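You operate a simulated robot arm through the tools that you are given. There is no shell and no other tool.

Carry out the task below with a simulated robot arm. There is one attempt and no reset: what you move stays moved.

JOB
Couple both cooling hoses to the roller and open the water.
Fine: each hose to the outlet of its colour, then the green lever, then the blue one; close the black lever before blue; floor dry, FLOW lamp lit.

The check looks at the end state, three seconds after you hand in, the way a careful person would. Anything else that was tipped, shoved, dropped, spilled or broken makes it a failure.

ROBOT AND FRAMES
A 7-joint arm with a fingered hand, fixed in place. Base frame: the origin is on the floor under the middle of its stand, x ahead of it, y to its left, z up. Lengths are in mm, angles in degrees, forces in N, time in s.
It reaches about 1333 mm from its shoulder. Its first joint turns from -69.0 to 172.0 degrees. Payload 5 kg.
Tool frame: the origin (TCP) lies between the finger pads and is the grasp point; the fingertips stand 32 mm ahead of it; z points along the fingers, y is the line along which they close. The gripper opens to 160 mm; its body begins 89 mm behind the TCP. The gripper is a hand of 3 fingers: y runs from the thumb to the fingers, the wrist lies at [0, 0, -252] in the tool frame.
Orientation is told as [roll, pitch, yaw] about the base's x, y, z axes, in that order, counted from this pose: with the fingers straight down and closing along the base's y, the tool's x points along the base's -x, its y along +y and its z along -z.

CONTROLS
- The arm moves only by the tool arm_command. Its argument "deltas" is one flat list of numbers, 6 for each row, row after row: the shift along the tool's x, y, z in mm, then the turn, a rotation vector about the tool's x, y, z in degrees. In form: [tx, ty, tz, rx, ry, rz, tx, ty, tz, rx, ry, rz, ...]. A call has 1 to 20 rows; each row shifts and turns the commanded pose from where the row before left it, along the tool's axes as they then stand. Rows are played at 5 a second. More than 50 mm and 8.6 degrees between two rows, and nothing of the call is played. Where a pose cannot be reached the arm comes as near as it can. A force on the tool above 40 N (or 10 N above the force at the start of the call, whichever is more), or a blocked arm, ends the call early, and 0.2 s more pass. In this call time passes only in rows, and 0.2 s behind the last. The reply holds the time, the measured pose of the TCP, the force on the tool along the base axes, the opening and the grip force, in the units named above and with some noise, with the torque about the TCP (base axes, N m) and any sound that the robot's microphone picked up.
- Cameras (640 x 400 px; columns grow to the right, rows downward): "scene" is fixed at [39.9, 515.8, 1445.7]; the picture's right is [-0.51, -0.86, 0.00], its down [-0.30, 0.18, -0.94] and it looks along [0.81, -0.48, -0.34] (base axes); focal length 353 px, centre (320, 200). "wrist" rides on the gripper at [65, -4, -116] in the tool frame; the picture's right is [0.06, 1.00, 0.00], its down [-0.87, 0.05, -0.49] and it looks along [-0.49, 0.03, 0.87] (tool axes); focal length 261 px, centre (320, 200). There is no depth. A picture from a camera that has moved, and an enlarged one, comes with that camera's place and axes in the base frame and with its lens. The place of the scene camera against the robot may be out by one fixed shift of up to 25 mm in any direction.
- camera(camera): a new picture of that camera. The clock stands still meanwhile.
- move_column(by): slides the trunk up (or, below 0, down) by that many mm; the arm rides with it, the base frame stays. It gives what a move gives, with no picture.
- set_fingers(finger1, finger2, thumb_bend): sets how far each is bent, from 0 (flat) to 1 (curled in); at 0.3 the hand is open as for a grip, at 0.7 the pads meet at the TCP. One left out holds its place. A second passes; each finger stops where it meets its share of the squeeze, and holds until it gets a number again. It is the only way to open and close the hand. It gives what a move gives, with no picture; readings hold the bend of each and the force on the fingers (four entries, about 0 where the hand has none), thumb and palm.
- zoom(camera, box): a new picture of the part [left, top, right, bottom] of that camera's present view, enlarged. The clock stands still meanwhile.
- sign_off(): hands the job in; it is judged then, once.

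Nothing tells you positions but the pictures and the camera data. Unless the task says otherwise, let go and move clear before handing in.

The tools are called by a JSON object that holds its "fn" and its "kwargs". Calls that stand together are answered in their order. arm_command: Moves the arm, as the interface text tells. Its arguments: {"type":"object","properties":{"deltas":{"type":"array"}},"required":["deltas"]} The other tools are called the same way: move_column (by) moves the trunk up or down; set_fingers (finger1, finger2, thumb_bend) moves the fingers one by one; camera (camera) takes a picture; zoom (camera, box) takes an enlarged picture of a part of a camera's view; sign_off () hands the job in.

At the start:

```text
clock: 0.0
tcp_pos: [684.2, 110.2, 1275.5]
ee_rot: [-0.1, 0.2, 0.0]
ft_force: [-0.2, -0.3, -0.3]
torque: [0.02, 0.0, 0.0]
finger_gap: 159.6
finger_force: 0.0
shape: jaw
bend: [0.3, 0.3, 0.3]
finger forces: [0.0, 0.0, 0.1, 0.0, 0.1, 0.0]
trunk travel left (down, up): [-775.0, 165.0]
```

scene: 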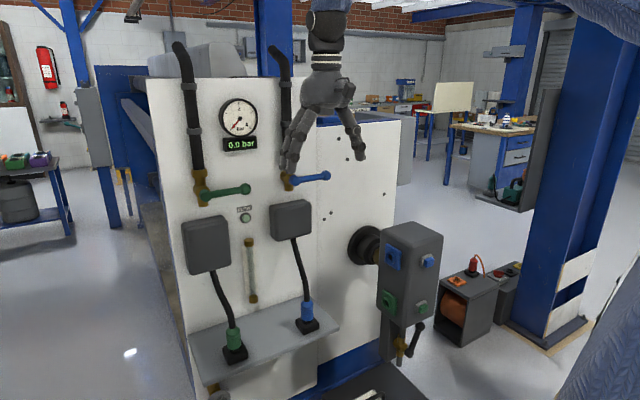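
wrist: 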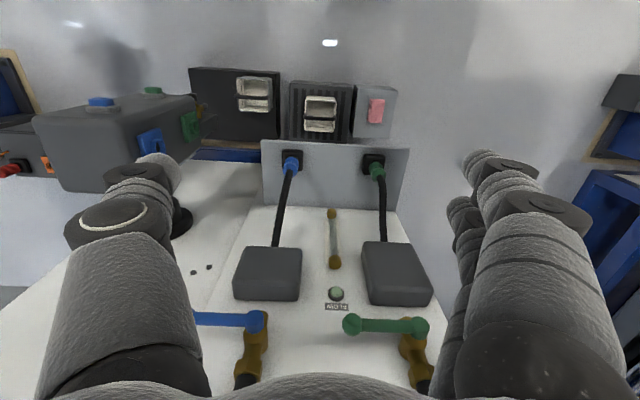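

I see a white panel with two hoses (green, blue) hanging in dock sockets on a shelf, two levers (green, blue), a FLOW lamp, and a grey box on the roller with blue and green ports, plus a lever underneath. I'll look closer before moving.

{"fn": "zoom", "kwargs": {"camera": "scene", "box": [340, 200, 480, 380]}}

{"fn": "zoom", "kwargs": {"camera": "scene", "box": [160, 160, 350, 280]}}

{"fn": "zoom", "kwargs": {"camera": "scene", "box": [170, 270, 360, 400]}}

{"fn": "zoom", "kwargs": {"camera": "wrist", "box": [180, 60, 440, 220]}}

{"fn": "zoom", "kwargs": {"camera": "wrist", "box": [0, 60, 220, 200]}}

```text
2.22 times, centred on (410, 290) of scene
camera zoom: at [39.9, 515.8, 1445.7], right [-0.51, -0.86, 0.0], down [-0.3, 0.18, -0.94], along [0.81, -0.48, -0.34], focal length 784 px, centre (120, 0)
```

zoom: 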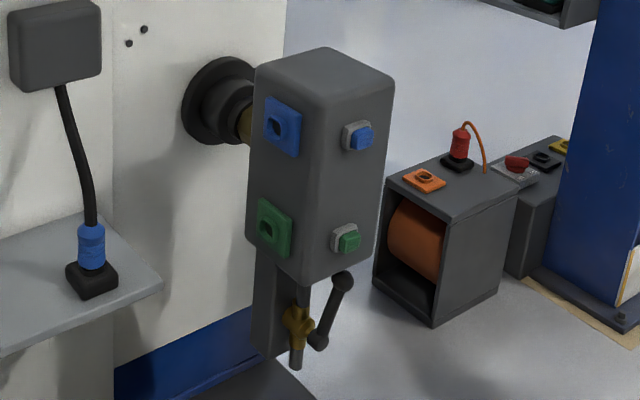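

```text
3.33 times, centred on (255, 220) of scene
camera zoom: at [39.9, 515.8, 1445.7], right [-0.51, -0.86, 0.0], down [-0.3, 0.18, -0.94], along [0.81, -0.48, -0.34], focal length 1176 px, centre (537, 133)
```

zoom: 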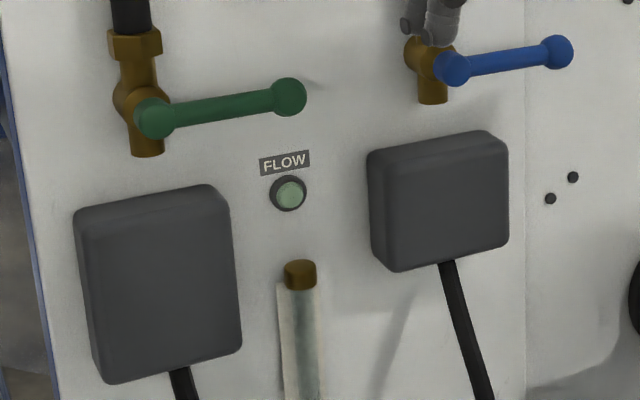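

```text
3.08 times, centred on (265, 335) of scene
camera zoom: at [39.9, 515.8, 1445.7], right [-0.51, -0.86, 0.0], down [-0.3, 0.18, -0.94], along [0.81, -0.48, -0.34], focal length 1085 px, centre (489, -215)
```

zoom: 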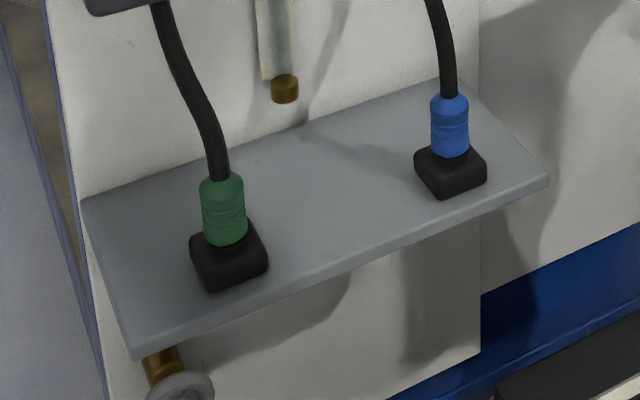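

```text
2.46 times, centred on (310, 140) of wrist
camera zoom: at [619.7, 105.8, 1389.7], right [-0.06, 1.0, 0.0], down [0.87, 0.05, 0.49], along [0.49, 0.03, -0.87], focal length 642 px, centre (345, 348)
```

zoom: 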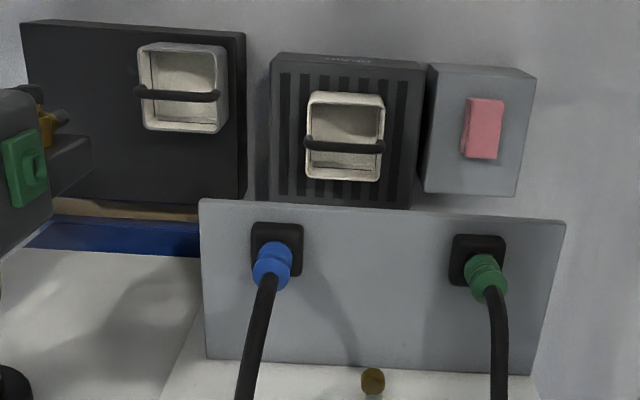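

```text
2.86 times, centred on (110, 130) of wrist
camera zoom: at [619.7, 105.8, 1389.7], right [-0.06, 1.0, 0.0], down [0.87, 0.05, 0.49], along [0.49, 0.03, -0.87], focal length 745 px, centre (920, 400)
```

zoom: 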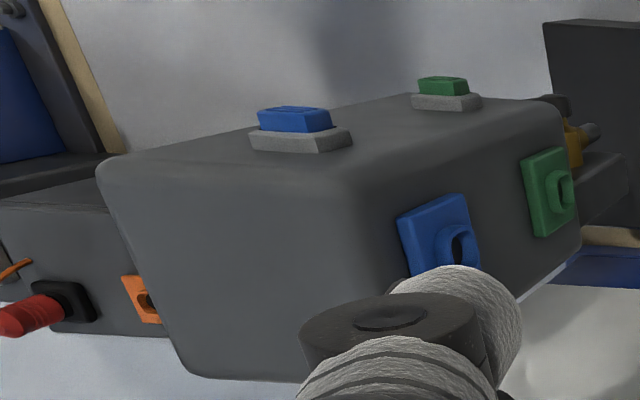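

The hoses are docked on the shelf at about x 900, z 690. The manifold's two ports face +y at about x 805, y -225. I'll lower the trunk in free space to get a closer wrist view.

{"fn": "move_column", "kwargs": {"by": -250}}

{"fn": "camera", "kwargs": {"camera": "wrist"}}

{"fn": "camera", "kwargs": {"camera": "scene"}}

```text
clock: 2.6
tcp_pos: [684.1, 109.7, 1024.7]
ee_rot: [0.0, 0.0, 0.0]
ft_force: [0.0, -0.1, -0.2]
torque: [-0.01, 0.0, 0.0]
finger_gap: 160.0
finger_force: 0.1
shape: jaw
bend: [0.3, 0.3, 0.3]
finger forces: [0.1, 0.0, 0.0, 0.0, 0.0, 0.0]
trunk travel left (down, up): [-525.0, 415.0]
```

```text
taken
camera wrist: at [619.5, 105.8, 1139.9], right [-0.06, 1.0, 0.0], down [0.87, 0.05, 0.49], along [0.49, 0.03, -0.87], focal length 261 px, centre (320, 200)
```

wrist: 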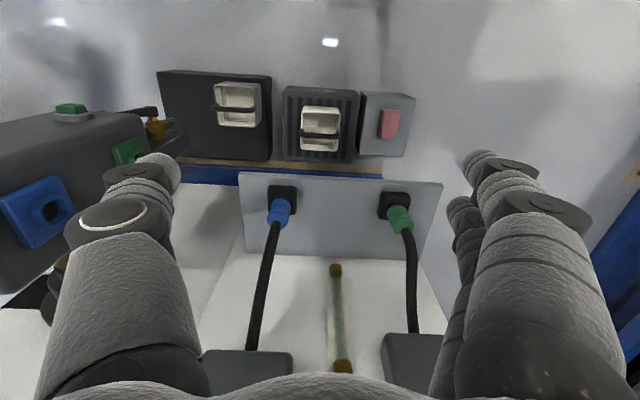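

```text
taken
```

scene: 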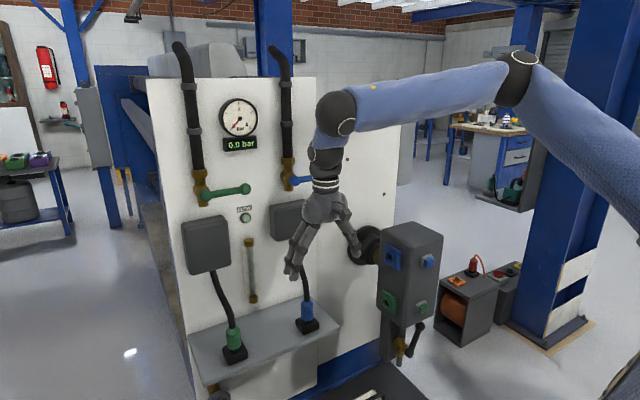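

The trunk is down 250 mm with nothing touched. I'll enlarge parts of this wrist view for triangulation.

{"fn": "zoom", "kwargs": {"camera": "wrist", "box": [220, 160, 460, 310]}}

{"fn": "zoom", "kwargs": {"camera": "wrist", "box": [0, 80, 200, 280]}}

{"fn": "zoom", "kwargs": {"camera": "wrist", "box": [140, 50, 440, 200]}}

{"fn": "zoom", "kwargs": {"camera": "scene", "box": [360, 280, 460, 380]}}

```text
2.67 times, centred on (340, 235) of wrist
camera zoom: at [619.5, 105.8, 1139.9], right [-0.06, 1.0, 0.0], down [0.87, 0.05, 0.49], along [0.49, 0.03, -0.87], focal length 695 px, centre (267, 107)
```

zoom: 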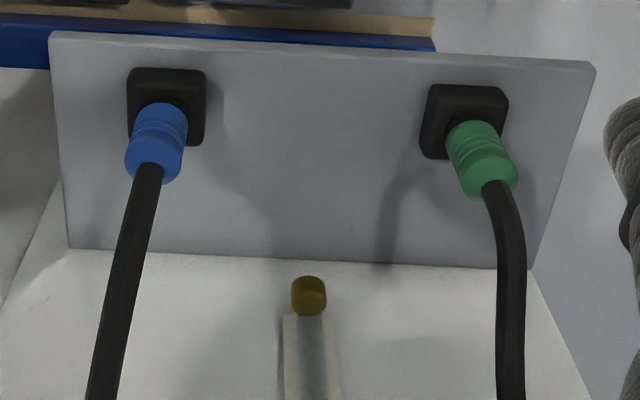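

```text
2.00 times, centred on (100, 180) of wrist
camera zoom: at [619.5, 105.8, 1139.9], right [-0.06, 1.0, 0.0], down [0.87, 0.05, 0.49], along [0.49, 0.03, -0.87], focal length 521 px, centre (760, 240)
```

zoom: 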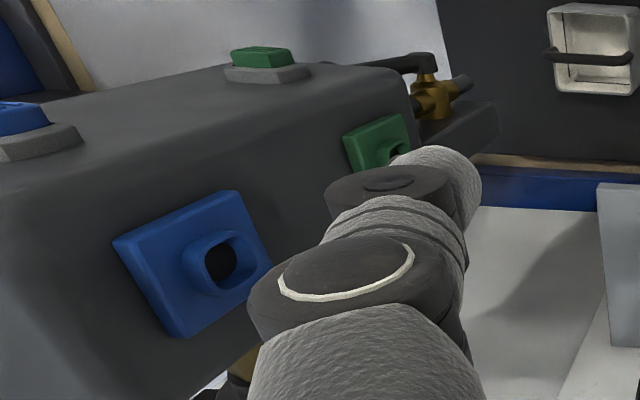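

```text
2.13 times, centred on (290, 125) of wrist
camera zoom: at [619.5, 105.8, 1139.9], right [-0.06, 1.0, 0.0], down [0.87, 0.05, 0.49], along [0.49, 0.03, -0.87], focal length 556 px, centre (384, 360)
```

zoom: 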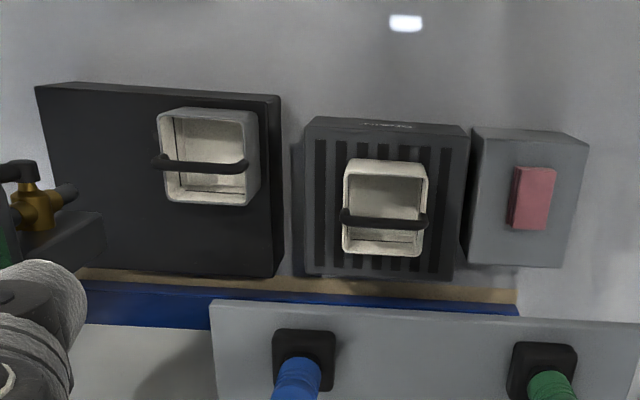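

```text
4.00 times, centred on (410, 330) of scene
camera zoom: at [39.9, 515.8, 1445.7], right [-0.51, -0.86, 0.0], down [-0.3, 0.18, -0.94], along [0.81, -0.48, -0.34], focal length 1411 px, centre (-40, -320)
```

zoom: 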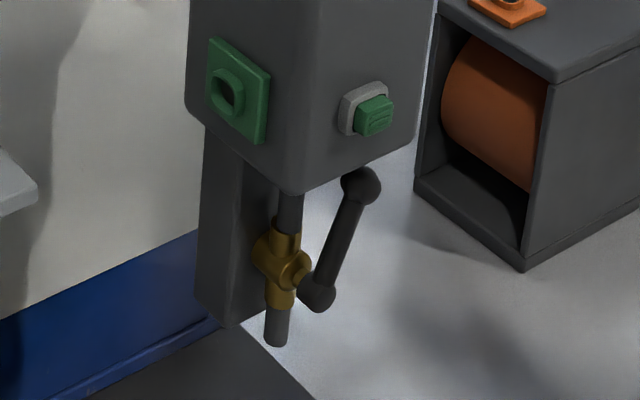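

Triangulated so far:
- Blue connector at about (914, 39), z 635–722.
- Green connector at about (914, 290).
- Ports at (807, -213, 870) for blue and (807, -213, 690) for green, facing +y.

Next I'll pitch the hand horizontal (fingers toward +x) in free space.

{"fn": "arm_command", "kwargs": {"deltas": [0, 0, 0, 0, -8, 0, 0, 0, 0, 0, -8, 0, 0, 0, 0, 0, -8, 0, 0, 0, 0, 0, -8, 0, 0, 0, 0, 0, -8, 0, 0, 0, 0, 0, -8, 0]}}

{"fn": "camera", "kwargs": {"camera": "scene"}}

{"fn": "camera", "kwargs": {"camera": "wrist"}}

```text
clock: 4.0
tcp_pos: [682.8, 109.9, 1025.5]
ee_rot: [0.1, -48.1, 0.0]
ft_force: [0.0, 0.2, -0.4]
torque: [-0.04, -0.02, 0.02]
finger_gap: 159.7
finger_force: 0.1
shape: jaw
bend: [0.3, 0.3, 0.3]
finger forces: [0.1, 0.1, 0.0, 0.0, 0.0, 0.0]
trunk travel left (down, up): [-525.0, 415.0]
```

```text
taken
```

scene: 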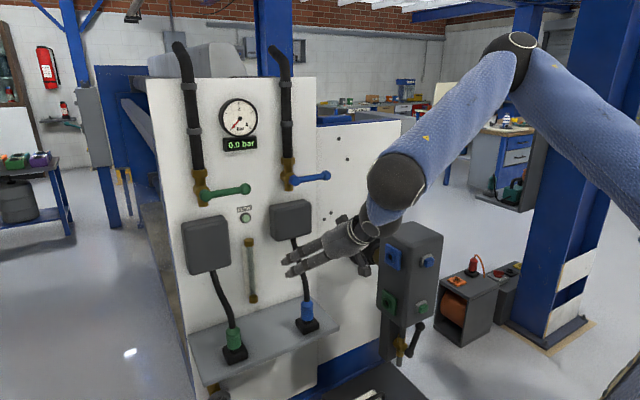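

```text
taken
camera wrist: at [554.4, 106.2, 1053.6], right [-0.04, 1.0, -0.05], down [0.21, 0.05, 0.98], along [0.98, 0.03, -0.22], focal length 261 px, centre (320, 200)
```

wrist: 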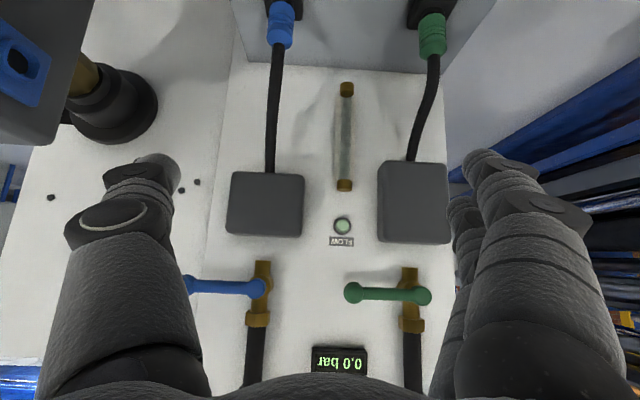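

This view shows the panel clearly with nothing in contact. I'll test whether the hand can roll the way that puts the camera on the hose side: +90 for the port, +180 for the dock.

{"fn": "arm_command", "kwargs": {"deltas": [0, 0, 0, 0, 0, 8.4, 0, 0, 0, 0, 0, 8.4, 0, 0, 0, 0, 0, 8.4, 0, 0, 0, 0, 0, 8.4, 0, 0, 0, 0, 0, 8.4, 0, 0, 0, 0, 0, 8.4, 0, 0, 0, 0, 0, 8.4, 0, 0, 0, 0, 0, 8.4, 0, 0, 0, 0, 0, 8.4, 0, 0, 0, 0, 0, 8.4]}}

{"fn": "camera", "kwargs": {"camera": "wrist"}}

```text
clock: 6.2
tcp_pos: [848.3, 75.9, 1062.5]
ee_rot: [47.2, -4.3, -84.5]
ft_force: [-0.7, 0.6, 0.2]
torque: [0.02, 0.0, 0.0]
finger_gap: 159.7
finger_force: 0.1
shape: jaw
bend: [0.3, 0.3, 0.3]
finger forces: [0.1, 0.1, 0.1, 0.0, 0.0, 0.0]
out of reach, approached as far as the arm can: row 7, 8, 9, 10
trunk travel left (down, up): [-525.0, 415.0]
```

```text
taken
camera wrist: at [754.3, 138.9, 1132.8], right [0.66, 0.18, 0.72], down [-0.24, -0.87, 0.44], along [0.71, -0.47, -0.53], focal length 261 px, centre (320, 200)
```

wrist: 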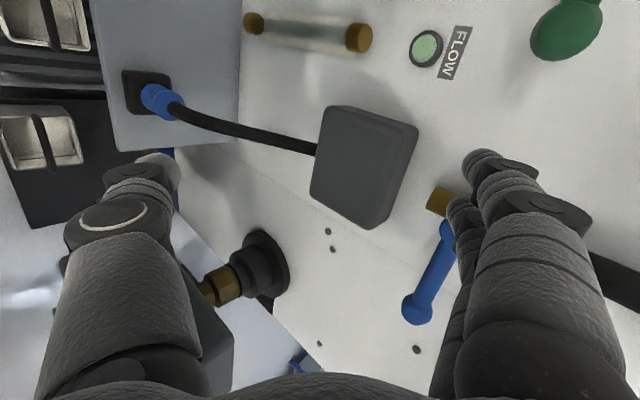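

The positive roll runs into a wrist limit at about +50° and dragged the TCP along, though nothing was touched. I'll check how commands restart with a small reverse turn.

{"fn": "arm_command", "kwargs": {"deltas": [0, 0, 0, 0, 0, -8.4]}}

```text
clock: 6.6
tcp_pos: [847.0, 76.7, 1062.8]
ee_rot: [47.2, -10.5, -80.3]
ft_force: [0.3, -0.4, -0.2]
torque: [0.02, 0.06, 0.03]
finger_gap: 159.7
finger_force: 0.0
shape: jaw
bend: [0.3, 0.3, 0.3]
finger forces: [0.1, 0.1, 0.0, 0.0, 0.0, 0.0]
trunk travel left (down, up): [-525.0, 415.0]
```

The command restarts from the reached pose. I'll roll back and retract, then test the opposite roll direction.

{"fn": "arm_command", "kwargs": {"deltas": [0, 0, -20, 0, 0, -8.4, 0, 0, -20, 0, 0, -8.4, 0, 0, -20, 0, 0, -8.4, 0, 0, -20, 0, 0, -8.4, 0, 0, -20, 0, 0, -8.4, 0, 0, -20, 0, 0, -8.4, 0, 0, -20, 0, 0, -8.4, 0, 0, -20, 0, 0, -8.4, 0, 0, -20, 0, 0, -8.4]}}

```text
clock: 8.6
tcp_pos: [711.6, 76.9, 1185.6]
ee_rot: [-0.1, -48.1, 0.3]
ft_force: [-0.6, 0.7, -0.2]
torque: [-0.01, -0.06, 0.02]
finger_gap: 159.7
finger_force: 0.0
shape: jaw
bend: [0.3, 0.3, 0.3]
finger forces: [0.1, 0.1, 0.0, 0.0, 0.0, 0.0]
trunk travel left (down, up): [-525.0, 415.0]
```

Back to roll 0 with the hand clear. I'll finish pitching to horizontal here and then try the negative roll.

{"fn": "arm_command", "kwargs": {"deltas": [0, 0, 0, 0, -7, 0, 0, 0, 0, 0, -7, 0, 0, 0, 0, 0, -7, 0, 0, 0, 0, 0, -7, 0, 0, 0, 0, 0, -7, 0, 0, 0, 0, 0, -6.9, 0]}}

{"fn": "camera", "kwargs": {"camera": "scene"}}

{"fn": "camera", "kwargs": {"camera": "wrist"}}

```text
clock: 10.0
tcp_pos: [718.2, 65.2, 1194.2]
ee_rot: [90.8, -88.5, -91.8]
ft_force: [0.4, 0.1, 0.2]
torque: [0.03, 0.0, -0.01]
finger_gap: 159.8
finger_force: 0.0
shape: jaw
bend: [0.3, 0.3, 0.3]
finger forces: [0.0, 0.0, 0.0, 0.0, 0.1, 0.0]
trunk travel left (down, up): [-525.0, 415.0]
```

```text
taken
```

scene: 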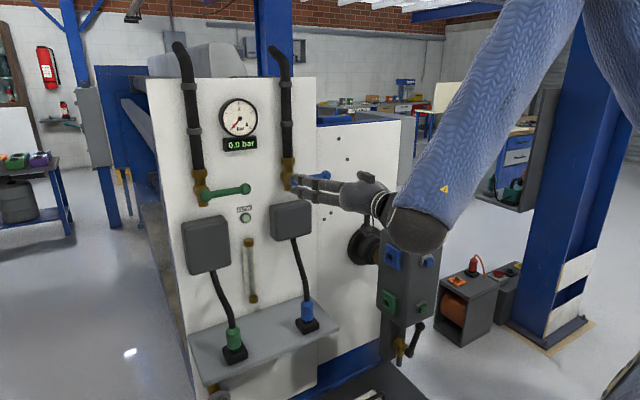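

```text
taken
camera wrist: at [602.5, 64.9, 1127.6], right [0.02, 1.0, -0.04], down [-0.49, 0.04, 0.87], along [0.87, 0.0, 0.49], focal length 261 px, centre (320, 200)
```

wrist: 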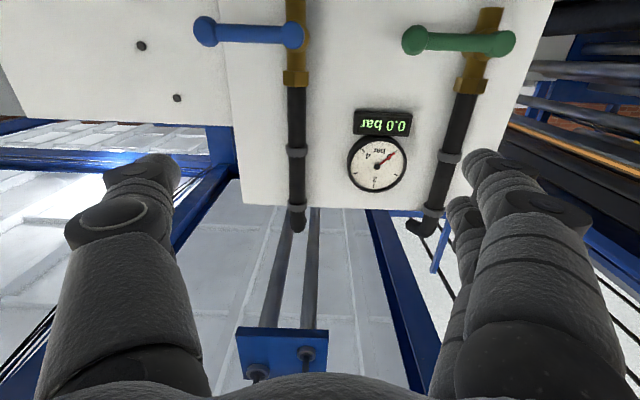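

The hand is nearly horizontal now. I'll test the negative roll in small steps.

{"fn": "arm_command", "kwargs": {"deltas": [0, 0, 0, 0, 0, -8, 0, 0, 0, 0, 0, -8, 0, 0, 0, 0, 0, -8, 0, 0, 0, 0, 0, -8, 0, 0, 0, 0, 0, -8, 0, 0, 0, 0, 0, -8]}}

```text
clock: 11.4
tcp_pos: [716.1, 67.5, 1194.1]
ee_rot: [-90.0, -43.3, 89.4]
ft_force: [0.6, 0.2, -0.1]
torque: [0.01, -0.01, 0.01]
finger_gap: 159.5
finger_force: 0.1
shape: jaw
bend: [0.3, 0.3, 0.3]
finger forces: [0.1, 0.0, 0.1, 0.0, 0.0, 0.0]
trunk travel left (down, up): [-525.0, 415.0]
```

{"fn": "arm_command", "kwargs": {"deltas": [0, 0, 0, 0, 0, -8, 0, 0, 0, 0, 0, -8, 0, 0, 0, 0, 0, -8, 0, 0, 0, 0, 0, -8, 0, 0, 0, 0, 0, -8]}}

{"fn": "camera", "kwargs": {"camera": "scene"}}

{"fn": "camera", "kwargs": {"camera": "wrist"}}

```text
clock: 12.6
tcp_pos: [717.0, 67.1, 1194.2]
ee_rot: [-90.0, -3.4, 89.4]
ft_force: [0.2, -0.3, -0.9]
torque: [-0.02, 0.01, 0.02]
finger_gap: 160.2
finger_force: 0.0
shape: jaw
bend: [0.3, 0.3, 0.3]
finger forces: [0.1, 0.0, 0.1, 0.1, 0.0, 0.0]
trunk travel left (down, up): [-525.0, 415.0]
```

```text
taken
```

scene: 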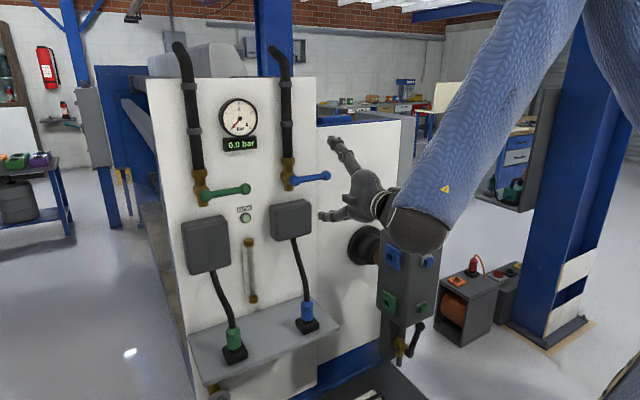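

```text
taken
camera wrist: at [601.0, 3.3, 1193.0], right [0.0, 0.0, -1.0], down [-0.48, 0.88, 0.0], along [0.88, 0.48, 0.0], focal length 261 px, centre (320, 200)
```

wrist: 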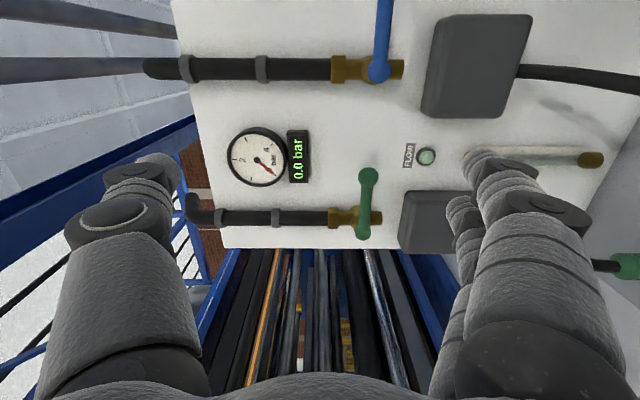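

Roll 0 to -90 works, so I'll grasp at roll 0 and plug in at roll -90. Next I'll lower the trunk and set up a look at the port face and black lever.

{"fn": "move_column", "kwargs": {"by": -300}}

{"fn": "arm_command", "kwargs": {"deltas": [0, 0, 0, 0, 0, 8, 0, 0, 0, 0, 0, 8, 0, 0, 0, 0, 0, 8, 0, 0, 0, 0, 0, 8, 0, 0, 0, 0, 0, 8, 0, 0, 0, 0, 0, 8, 0, 0, 0, 0, 0, 8, 0, 0, 0, 0, 0, 8, 0, 0, 0, 0, 0, 8, 0, 0, 0, 0, 0, 8, 0, 0, 0, 0, 0, 8, 0, 0, -10, 0, 7, 0, 0, 0, -10, 0, 7, 0, 0, 0, 0, 0, 7, 0, 0, 0, 0, 0, 7, 0, 0, 0, 0, 0, 7, 0, 0, 0, 0, 0, 7, 0]}}

{"fn": "camera", "kwargs": {"camera": "scene"}}

{"fn": "camera", "kwargs": {"camera": "wrist"}}

```text
clock: 15.6
tcp_pos: [717.0, 66.6, 894.0]
ee_rot: [-89.9, -3.5, 89.3]
ft_force: [-0.2, 0.3, 0.0]
torque: [-0.01, -0.03, 0.03]
finger_gap: 160.0
finger_force: 0.1
shape: jaw
bend: [0.3, 0.3, 0.3]
finger forces: [0.1, 0.0, 0.0, 0.0, 0.0, 0.0]
trunk travel left (down, up): [-225.0, 715.0]
```

```text
clock: 19.2
tcp_pos: [692.7, 76.9, 885.8]
ee_rot: [0.0, -47.8, 0.0]
ft_force: [0.7, 0.3, -0.6]
torque: [-0.01, -0.03, 0.0]
finger_gap: 160.2
finger_force: 0.1
shape: jaw
bend: [0.3, 0.3, 0.3]
finger forces: [0.0, 0.1, 0.0, 0.0, 0.1, 0.1]
trunk travel left (down, up): [-225.0, 715.0]
```

```text
taken
```

scene: 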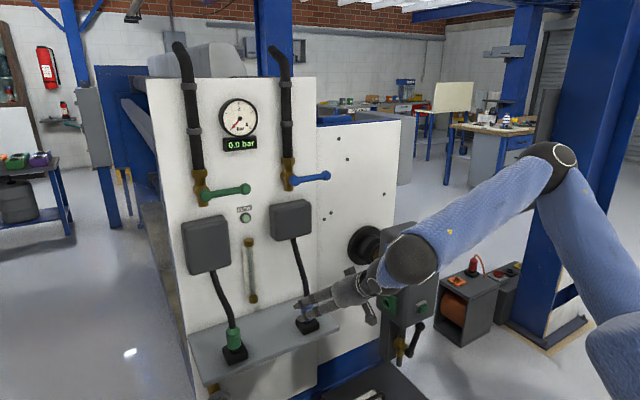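

```text
taken
camera wrist: at [563.7, 73.5, 913.6], right [-0.04, 1.0, -0.05], down [0.22, 0.05, 0.97], along [0.97, 0.03, -0.22], focal length 261 px, centre (320, 200)
```

wrist: 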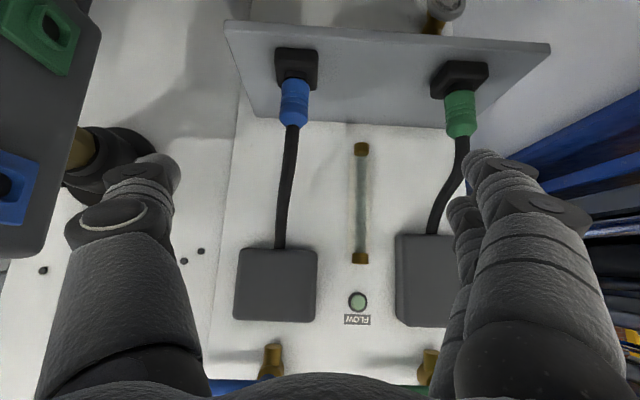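

This is a clear view of both docks. Next I'll move toward the manifold and yaw so the camera faces its port side.

{"fn": "arm_command", "kwargs": {"deltas": [9.9, -36, 12.9, 0, 0, 0, 9.9, -36, 12.9, 0, 0, 0, 9.9, -36, 12.9, 0, 0, 0, 9.9, -36, 12.9, 0, 0, 0, 0, 0, 0, 5.31, 0, 4.78, 0, 0, 0, 5.31, 0, 4.78, 0, 0, 0, 5.31, 0, 4.78, 0, 0, 0, 5.31, 0, 4.78, 0, 0, 0, 5.31, 0, 4.78, 0, 0, 0, 5.31, 0, 4.78, 0, 0, 0, 5.31, 0, 4.78]}}

{"fn": "camera", "kwargs": {"camera": "wrist"}}

{"fn": "camera", "kwargs": {"camera": "scene"}}

```text
clock: 21.6
tcp_pos: [703.6, -68.2, 823.1]
ee_rot: [-0.2, -47.9, -50.0]
ft_force: [-0.2, 1.1, 0.0]
torque: [-0.02, 0.0, 0.01]
finger_gap: 159.7
finger_force: 0.1
shape: jaw
bend: [0.3, 0.3, 0.3]
finger forces: [0.0, 0.0, 0.1, 0.0, 0.1, 0.0]
trunk travel left (down, up): [-225.0, 715.0]
```

```text
taken
camera wrist: at [619.0, 29.8, 850.4], right [0.74, 0.67, -0.05], down [0.18, -0.13, 0.97], along [0.65, -0.73, -0.22], focal length 261 px, centre (320, 200)
```

wrist: 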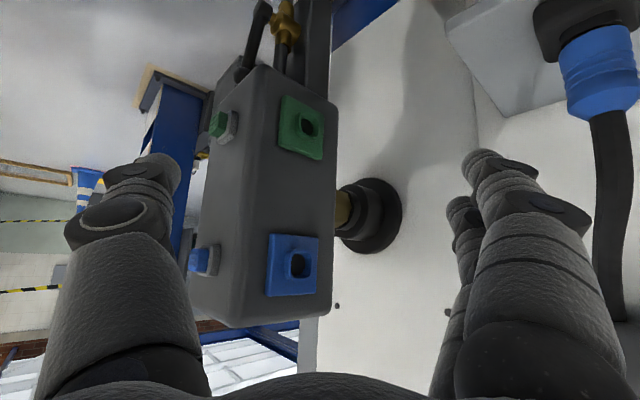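

```text
taken
```

scene: 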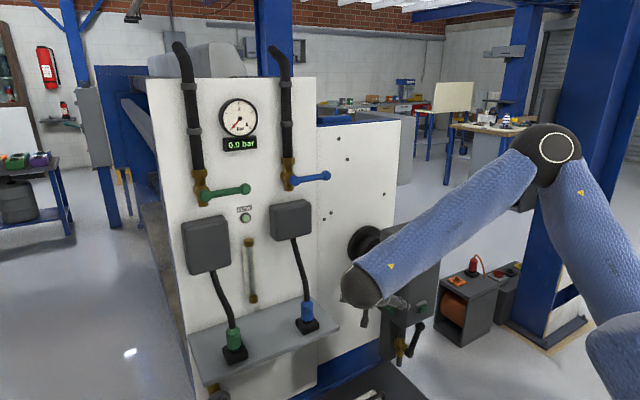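

{"fn": "zoom", "kwargs": {"camera": "wrist", "box": [180, 60, 420, 330]}}

{"fn": "zoom", "kwargs": {"camera": "wrist", "box": [200, 0, 360, 100]}}

{"fn": "zoom", "kwargs": {"camera": "wrist", "box": [250, 80, 340, 170]}}

{"fn": "zoom", "kwargs": {"camera": "wrist", "box": [520, 0, 640, 130]}}

```text
1.48 times, centred on (300, 195) of wrist
camera zoom: at [619.0, 29.8, 850.4], right [0.74, 0.67, -0.05], down [0.18, -0.13, 0.97], along [0.65, -0.73, -0.22], focal length 386 px, centre (350, 207)
```

zoom: 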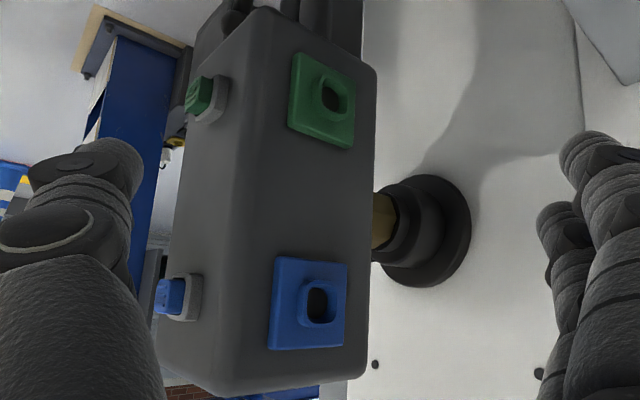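

```text
4.00 times, centred on (280, 50) of wrist
camera zoom: at [619.0, 29.8, 850.4], right [0.74, 0.67, -0.05], down [0.18, -0.13, 0.97], along [0.65, -0.73, -0.22], focal length 1043 px, centre (480, 800)
```

zoom: 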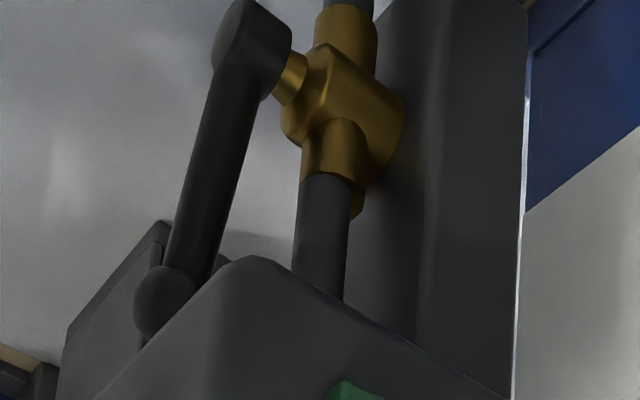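

```text
4.44 times, centred on (295, 125) of wrist
camera zoom: at [619.0, 29.8, 850.4], right [0.74, 0.67, -0.05], down [0.18, -0.13, 0.97], along [0.65, -0.73, -0.22], focal length 1158 px, centre (431, 533)
```

zoom: 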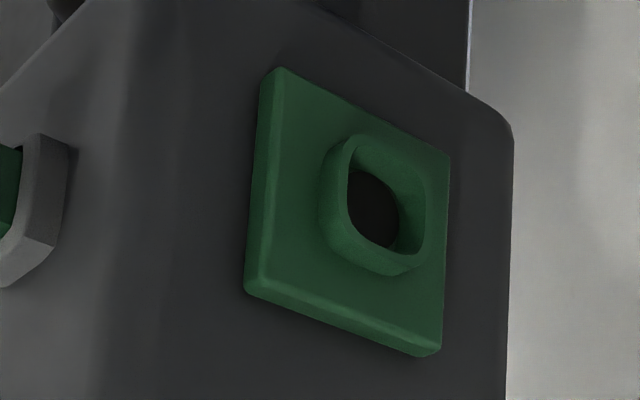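

```text
3.08 times, centred on (580, 65) of wrist
camera zoom: at [619.0, 29.8, 850.4], right [0.74, 0.67, -0.05], down [0.18, -0.13, 0.97], along [0.65, -0.73, -0.22], focal length 802 px, centre (-480, 615)
```

zoom: 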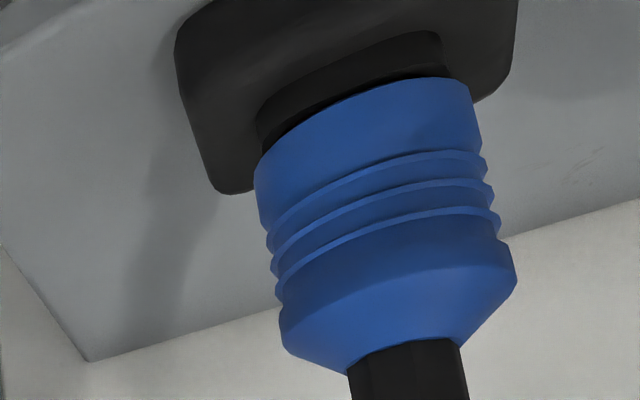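

I have the manifold's port side in view, and the black lever stands up along its pipe, so it's open. I'll lower the trunk 120 mm for a second viewpoint to fix port heights and the lever position.

{"fn": "move_column", "kwargs": {"by": -120}}

{"fn": "camera", "kwargs": {"camera": "wrist"}}

{"fn": "zoom", "kwargs": {"camera": "wrist", "box": [180, 60, 420, 330]}}

{"fn": "zoom", "kwargs": {"camera": "wrist", "box": [200, 0, 360, 100]}}

```text
clock: 23.1
tcp_pos: [705.1, -67.2, 702.3]
ee_rot: [-0.1, -47.8, -49.9]
ft_force: [0.1, 0.2, 0.2]
torque: [0.01, -0.03, 0.06]
finger_gap: 159.8
finger_force: 0.1
shape: jaw
bend: [0.3, 0.3, 0.3]
finger forces: [0.1, 0.0, 0.0, 0.0, 0.2, 0.0]
trunk travel left (down, up): [-105.0, 835.0]
```

```text
taken
camera wrist: at [618.8, 29.9, 730.3], right [0.74, 0.67, -0.05], down [0.18, -0.13, 0.97], along [0.65, -0.73, -0.22], focal length 261 px, centre (320, 200)
```

wrist: 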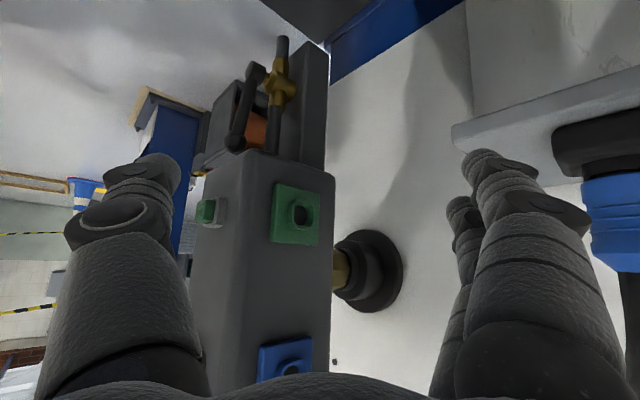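

```text
1.48 times, centred on (300, 195) of wrist
camera zoom: at [618.8, 29.9, 730.3], right [0.74, 0.67, -0.05], down [0.18, -0.13, 0.97], along [0.65, -0.73, -0.22], focal length 386 px, centre (350, 207)
```

zoom: 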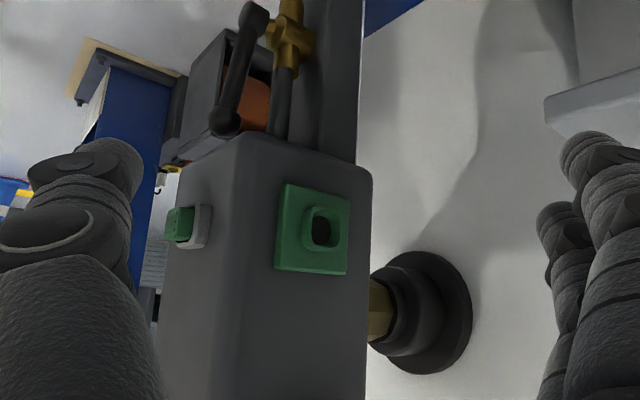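

```text
4.00 times, centred on (280, 50) of wrist
camera zoom: at [618.8, 29.9, 730.3], right [0.74, 0.67, -0.05], down [0.18, -0.13, 0.97], along [0.65, -0.73, -0.22], focal length 1043 px, centre (480, 800)
```

zoom: 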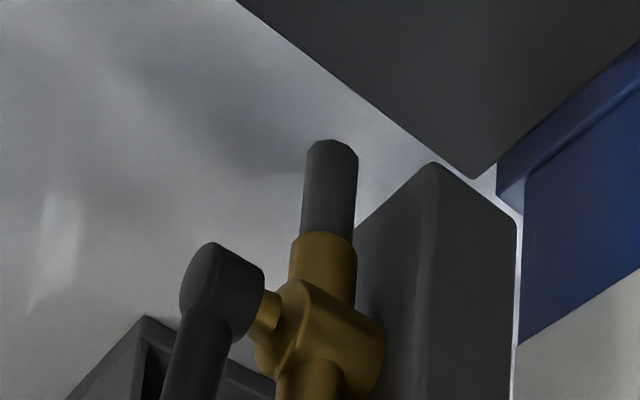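

The views agree on these positions:
- Blue port (810, -214, 860), green port (810, -214, 680).
- Black lever pivot (777, -317, 447), knob (771, -354, 556), standing about 19° off vertical.

I'll close the black lever first so no water can reach the floor. First I'll back off and level the hand, pointing +x.

{"fn": "arm_command", "kwargs": {"deltas": [0, 0, -50, 0, 0, 0, 0, 0, -50, 0, 0, 0, 0, 0, 0, -5.31, 0, -4.78, 0, 0, 0, -5.31, 0, -4.78, 0, 0, 0, -5.31, 0, -4.78, 0, 0, 0, -5.31, 0, -4.78, 0, 0, 0, -5.31, 0, -4.78, 0, 0, 0, -5.31, 0, -4.78, 0, 0, 0, -5.31, 0, -4.78]}}

{"fn": "arm_command", "kwargs": {"deltas": [0, 0, 0, 0, -7, 0, 0, 0, 0, 0, -7, 0, 0, 0, 0, 0, -7, 0, 0, 0, 0, 0, -7, 0, 0, 0, 0, 0, -7, 0, 0, 0, 0, 0, -7, 0]}}

{"fn": "camera", "kwargs": {"camera": "scene"}}

```text
clock: 25.1
tcp_pos: [656.7, -9.0, 768.7]
ee_rot: [0.0, -47.9, 0.1]
ft_force: [0.4, 0.9, 0.3]
torque: [-0.03, -0.02, -0.04]
finger_gap: 160.0
finger_force: 0.0
shape: jaw
bend: [0.3, 0.3, 0.3]
finger forces: [0.0, 0.1, 0.0, 0.1, 0.1, 0.0]
trunk travel left (down, up): [-105.0, 835.0]
```

```text
clock: 26.5
tcp_pos: [662.8, -14.3, 777.5]
ee_rot: [90.2, -88.2, -91.1]
ft_force: [1.4, 0.9, 1.0]
torque: [0.0, 0.06, -0.14]
finger_gap: 160.1
finger_force: 0.1
shape: jaw
bend: [0.3, 0.3, 0.3]
finger forces: [0.0, 0.0, 0.0, 0.0, 0.0, 0.1]
out of reach, approached as far as the arm can: row 6
trunk travel left (down, up): [-105.0, 835.0]
```

```text
taken
```

scene: 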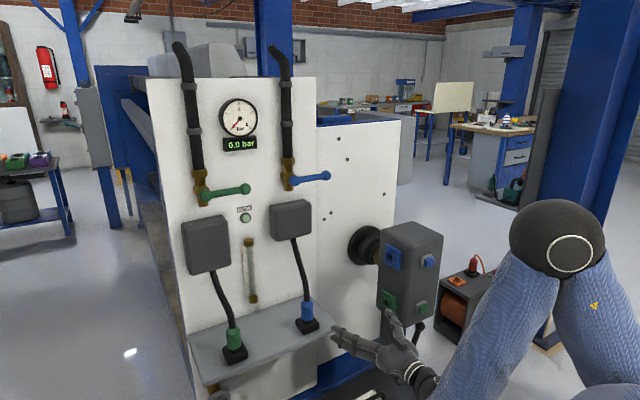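

The wrist bend limit is just reached here, and it should ease farther out with a lower shoulder. I'll drop the trunk fully and close the fingers into a pinch to use as a pusher for the black lever.

{"fn": "move_column", "kwargs": {"by": -100}}

{"fn": "set_fingers", "kwargs": {"finger1": 0.7, "finger2": 0.7, "thumb_bend": 0.7}}

{"fn": "camera", "kwargs": {"camera": "wrist"}}

{"fn": "camera", "kwargs": {"camera": "scene"}}

```text
clock: 27.8
tcp_pos: [663.4, -16.3, 678.0]
ee_rot: [87.8, -88.1, -88.5]
ft_force: [0.3, 0.8, 0.3]
torque: [0.0, 0.0, -0.01]
finger_gap: 159.8
finger_force: 0.0
shape: jaw
bend: [0.3, 0.3, 0.3]
finger forces: [0.1, 0.0, 0.0, 0.1, 0.0, 0.1]
trunk travel left (down, up): [-5.0, 935.0]
```

```text
clock: 28.8
tcp_pos: [663.7, -16.5, 676.6]
ee_rot: [87.0, -88.1, -87.6]
ft_force: [-0.2, -0.1, -0.9]
torque: [-0.02, 0.01, -0.01]
finger_gap: 12.7
finger_force: 0.0
shape: fingers
bend: [0.7, 0.7, 0.7]
finger forces: [0.0, 0.0, 0.0, 0.1, 0.1, 0.0]
trunk travel left (down, up): [-5.0, 935.0]
```

```text
taken
camera wrist: at [547.8, -17.2, 611.0], right [0.01, 1.0, -0.03], down [-0.49, 0.03, 0.87], along [0.87, 0.0, 0.49], focal length 261 px, centre (320, 200)
```

wrist: 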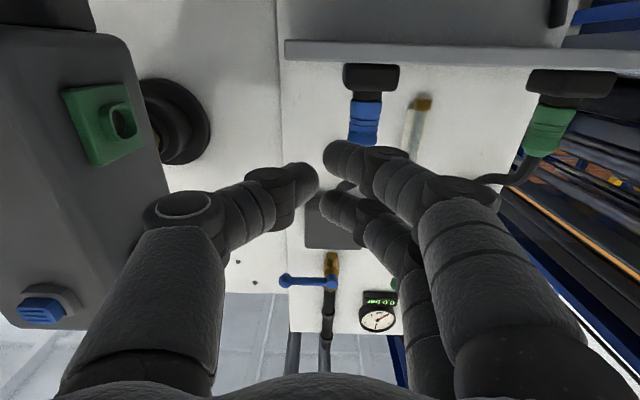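

```text
taken
```

scene: 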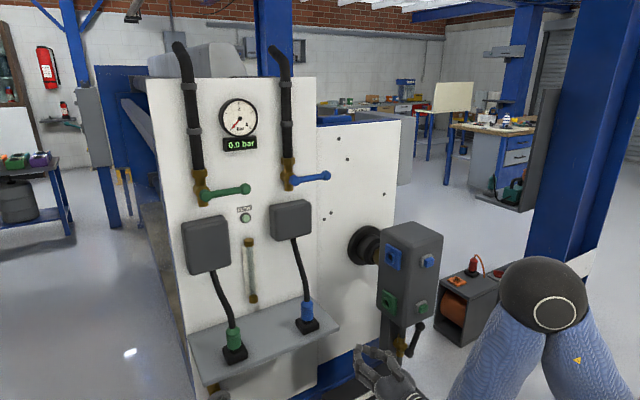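

The pinch is formed and everything is clear. I'll ease the pitch to about -75 and go down and across to a stand-off point on the +y side of the black lever.

{"fn": "arm_command", "kwargs": {"deltas": [0, 0, 0, 0, 6.5, 0, 0, 0, 0, 0, 6.5, 0, 12.5, -39.1, 1.4, 0, 0, 0, 12.5, -39.1, 1.4, 0, 0, 0, 12.5, -39.1, 1.4, 0, 0, 0, 12.5, -39.1, 1.4, 0, 0, 0, 12.5, -39.1, 1.4, 0, 0, 0, 12.5, -39.1, 1.4, 0, 0, 0, 12.5, -39.1, 1.4, 0, 0, 0]}}

{"fn": "camera", "kwargs": {"camera": "wrist"}}

{"fn": "camera", "kwargs": {"camera": "scene"}}

```text
clock: 30.8
tcp_pos: [659.2, -27.4, 662.7]
ee_rot: [0.0, -76.9, -0.1]
ft_force: [-0.2, 0.4, -0.1]
torque: [-0.01, 0.0, -0.01]
finger_gap: 12.3
finger_force: 0.0
shape: fingers
bend: [0.7, 0.7, 0.7]
finger forces: [0.0, 0.0, 0.0, 0.0, 0.0, 0.0]
out of reach, approached as far as the arm can: row 3, 4, 5, 6, 7, 8, 9
trunk travel left (down, up): [-5.0, 935.0]
```

```text
taken
camera wrist: at [532.1, -30.9, 625.0], right [-0.01, 1.0, -0.06], down [-0.28, 0.05, 0.96], along [0.96, 0.03, 0.28], focal length 261 px, centre (320, 200)
```

wrist: 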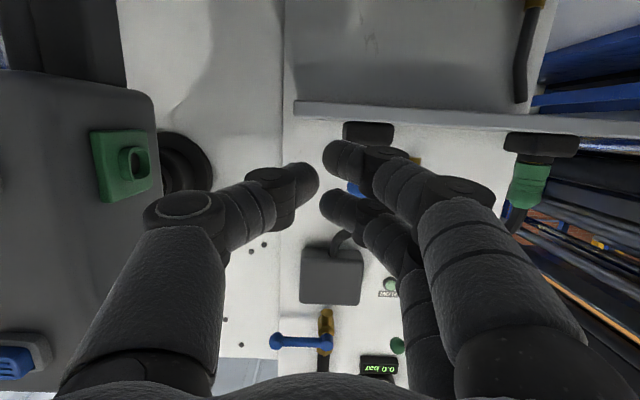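

```text
taken
```

scene: 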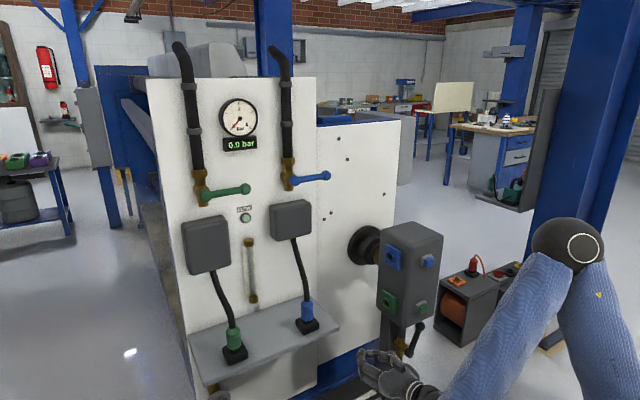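

Going straight to -y is outside the arm's range from this posture. I'll try going down first, then forward, and come at the lever from the +y side below the box.

{"fn": "arm_command", "kwargs": {"deltas": [20, 0, 14, 0, 0, 0, 20, 0, 14, 0, 0, 0]}}

```text
clock: 31.4
tcp_pos: [677.7, -26.8, 618.3]
ee_rot: [0.2, -76.9, -0.1]
ft_force: [0.2, -0.3, 1.0]
torque: [0.01, -0.01, 0.03]
finger_gap: 12.6
finger_force: 0.0
shape: fingers
bend: [0.7, 0.7, 0.7]
finger forces: [0.1, 0.1, 0.0, 0.0, 0.0, 0.1]
trunk travel left (down, up): [-5.0, 935.0]
```

{"fn": "arm_command", "kwargs": {"deltas": [20.7, 0, 26, 0, 0, 0, 20.7, 0, 26, 0, 0, 0, 20.7, 0, 26, 0, 0, 0]}}

{"fn": "arm_command", "kwargs": {"deltas": [0, -25, 0, 0, 0, 0, 0, -25, 0, 0, 0, 0]}}

{"fn": "camera", "kwargs": {"camera": "scene"}}

{"fn": "camera", "kwargs": {"camera": "wrist"}}

```text
clock: 32.2
tcp_pos: [742.1, -27.0, 541.6]
ee_rot: [0.1, -76.9, 0.0]
ft_force: [0.3, -0.2, 0.6]
torque: [-0.01, 0.09, -0.01]
finger_gap: 12.7
finger_force: 0.0
shape: fingers
bend: [0.7, 0.7, 0.7]
finger forces: [0.0, 0.1, 0.0, 0.0, 0.1, 0.0]
trunk travel left (down, up): [-5.0, 935.0]
```

```text
clock: 32.8
tcp_pos: [740.0, -74.9, 540.8]
ee_rot: [-0.1, -77.0, 0.1]
ft_force: [0.2, -1.0, -0.5]
torque: [-0.02, 0.03, -0.04]
finger_gap: 12.2
finger_force: 0.0
shape: fingers
bend: [0.7, 0.7, 0.7]
finger forces: [0.0, 0.0, 0.1, 0.0, 0.1, 0.0]
trunk travel left (down, up): [-5.0, 935.0]
```

```text
taken
```

scene: 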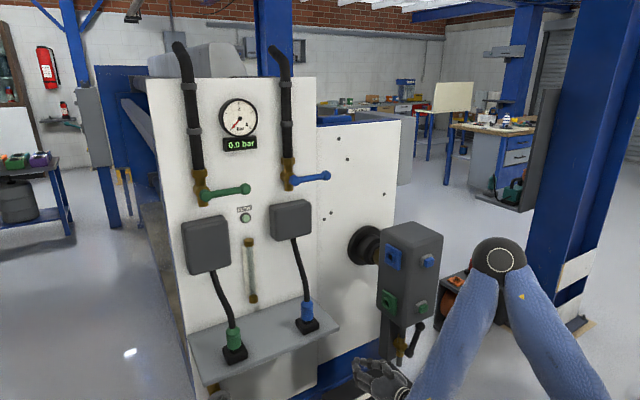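

```text
taken
camera wrist: at [613.2, -78.0, 501.8], right [-0.01, 1.0, -0.06], down [-0.28, 0.05, 0.96], along [0.96, 0.03, 0.28], focal length 261 px, centre (320, 200)
```

wrist: 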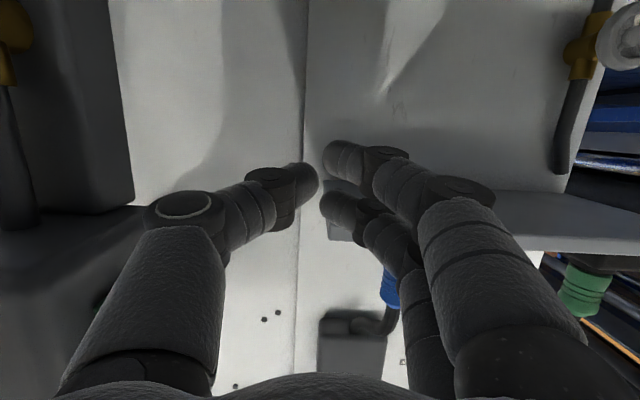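

Reaching in from +y works. I'll keep sliding -y below the box toward the lever in small steps.

{"fn": "arm_command", "kwargs": {"deltas": [0, -25, 0, 0, 0, 0, 0, -25, 0, 0, 0, 0, 0, -25, 0, 0, 0, 0]}}

{"fn": "camera", "kwargs": {"camera": "wrist"}}

{"fn": "camera", "kwargs": {"camera": "scene"}}

```text
clock: 33.6
tcp_pos: [741.3, -149.5, 540.5]
ee_rot: [-0.3, -76.9, 0.2]
ft_force: [0.1, 0.4, 0.7]
torque: [0.0, -0.03, -0.05]
finger_gap: 12.3
finger_force: 0.0
shape: fingers
bend: [0.7, 0.7, 0.7]
finger forces: [0.1, 0.0, 0.0, 0.0, 0.0, 0.1]
trunk travel left (down, up): [-5.0, 935.0]
```

```text
taken
camera wrist: at [614.0, -153.8, 502.3], right [-0.02, 1.0, -0.06], down [-0.28, 0.05, 0.96], along [0.96, 0.03, 0.28], focal length 261 px, centre (320, 200)
```

wrist: 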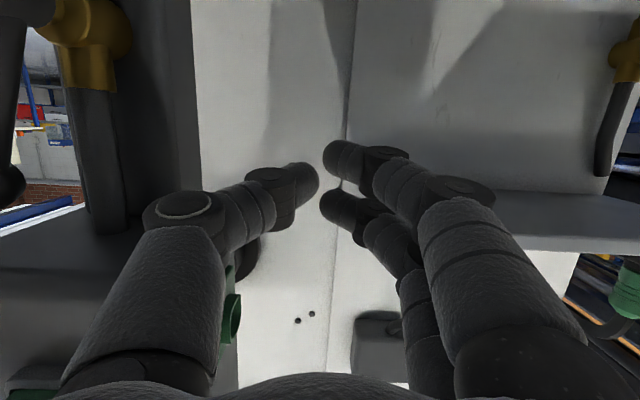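

```text
taken
```

scene: 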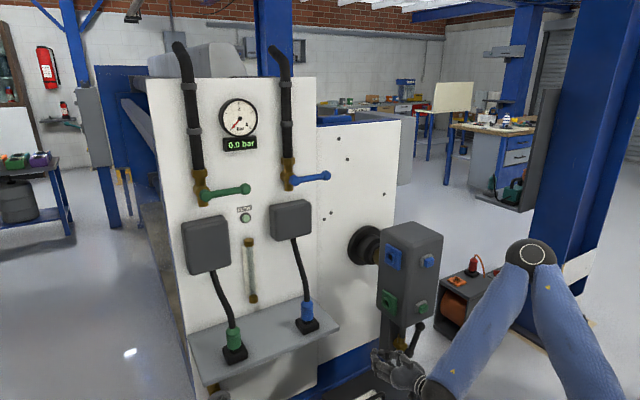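

The lever and pipe are now at the left of the wrist view. I'll advance 22 mm so the fingertips span the lever plane, then slide to just short of contact.

{"fn": "arm_command", "kwargs": {"deltas": [-5, 0, 21.4, 0, 0, 0, 0, -25, 0, 0, 0, 0, 0, -25, 0, 0, 0, 0, 0, -25, 0, 0, 0, 0, 0, -25, 0, 0, 0, 0]}}

{"fn": "camera", "kwargs": {"camera": "wrist"}}

{"fn": "camera", "kwargs": {"camera": "scene"}}

```text
clock: 34.8
tcp_pos: [761.5, -249.5, 541.1]
ee_rot: [0.1, -76.9, -0.1]
ft_force: [-0.4, 1.8, 0.7]
torque: [0.02, 0.03, -0.02]
finger_gap: 12.2
finger_force: 0.0
shape: fingers
bend: [0.7, 0.7, 0.7]
finger forces: [0.0, 0.0, 0.1, 0.0, 0.0, 0.1]
trunk travel left (down, up): [-5.0, 935.0]
```

```text
taken
camera wrist: at [634.9, -255.0, 502.5], right [-0.01, 1.0, -0.06], down [-0.28, 0.05, 0.96], along [0.96, 0.03, 0.28], focal length 261 px, centre (320, 200)
```

wrist: 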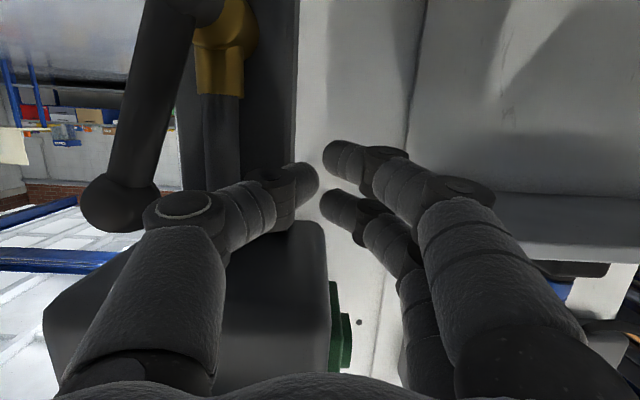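

```text
taken
```

scene: 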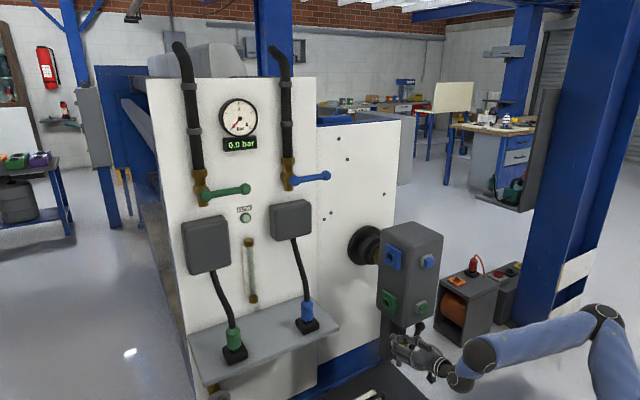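

The lever is just left of the pinched thumb, with its pivot near (777, -318, 450). I'll push it gently toward -y along its arc and watch the force.

{"fn": "arm_command", "kwargs": {"deltas": [4, -25, 1, 0, 0, 0, 4, -25, 1, 0, 0, 0, 1.5, -12, 0.3, 0, 0, 0, 1.5, -12, 0.3, 0, 0, 0, 1.5, -12, 0.3, 0, 0, 0]}}

{"fn": "camera", "kwargs": {"camera": "wrist"}}

```text
clock: 36.0
tcp_pos: [762.6, -336.0, 527.4]
ee_rot: [-0.1, -76.9, 0.0]
ft_force: [0.1, 0.7, 0.1]
torque: [-0.03, -0.03, -0.02]
finger_gap: 11.8
finger_force: 0.2
shape: fingers
bend: [0.7, 0.7, 0.7]
finger forces: [0.1, 0.1, 0.0, 0.0, 0.2, 0.0]
trunk travel left (down, up): [-5.0, 935.0]
```

```text
taken
camera wrist: at [636.0, -340.1, 488.8], right [-0.01, 1.0, -0.06], down [-0.28, 0.05, 0.96], along [0.96, 0.03, 0.28], focal length 261 px, centre (320, 200)
```

wrist: 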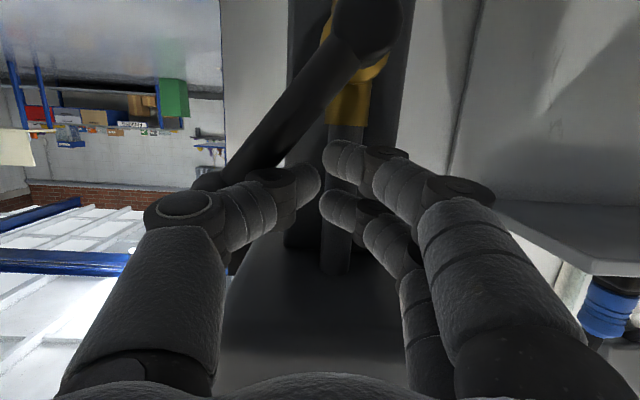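

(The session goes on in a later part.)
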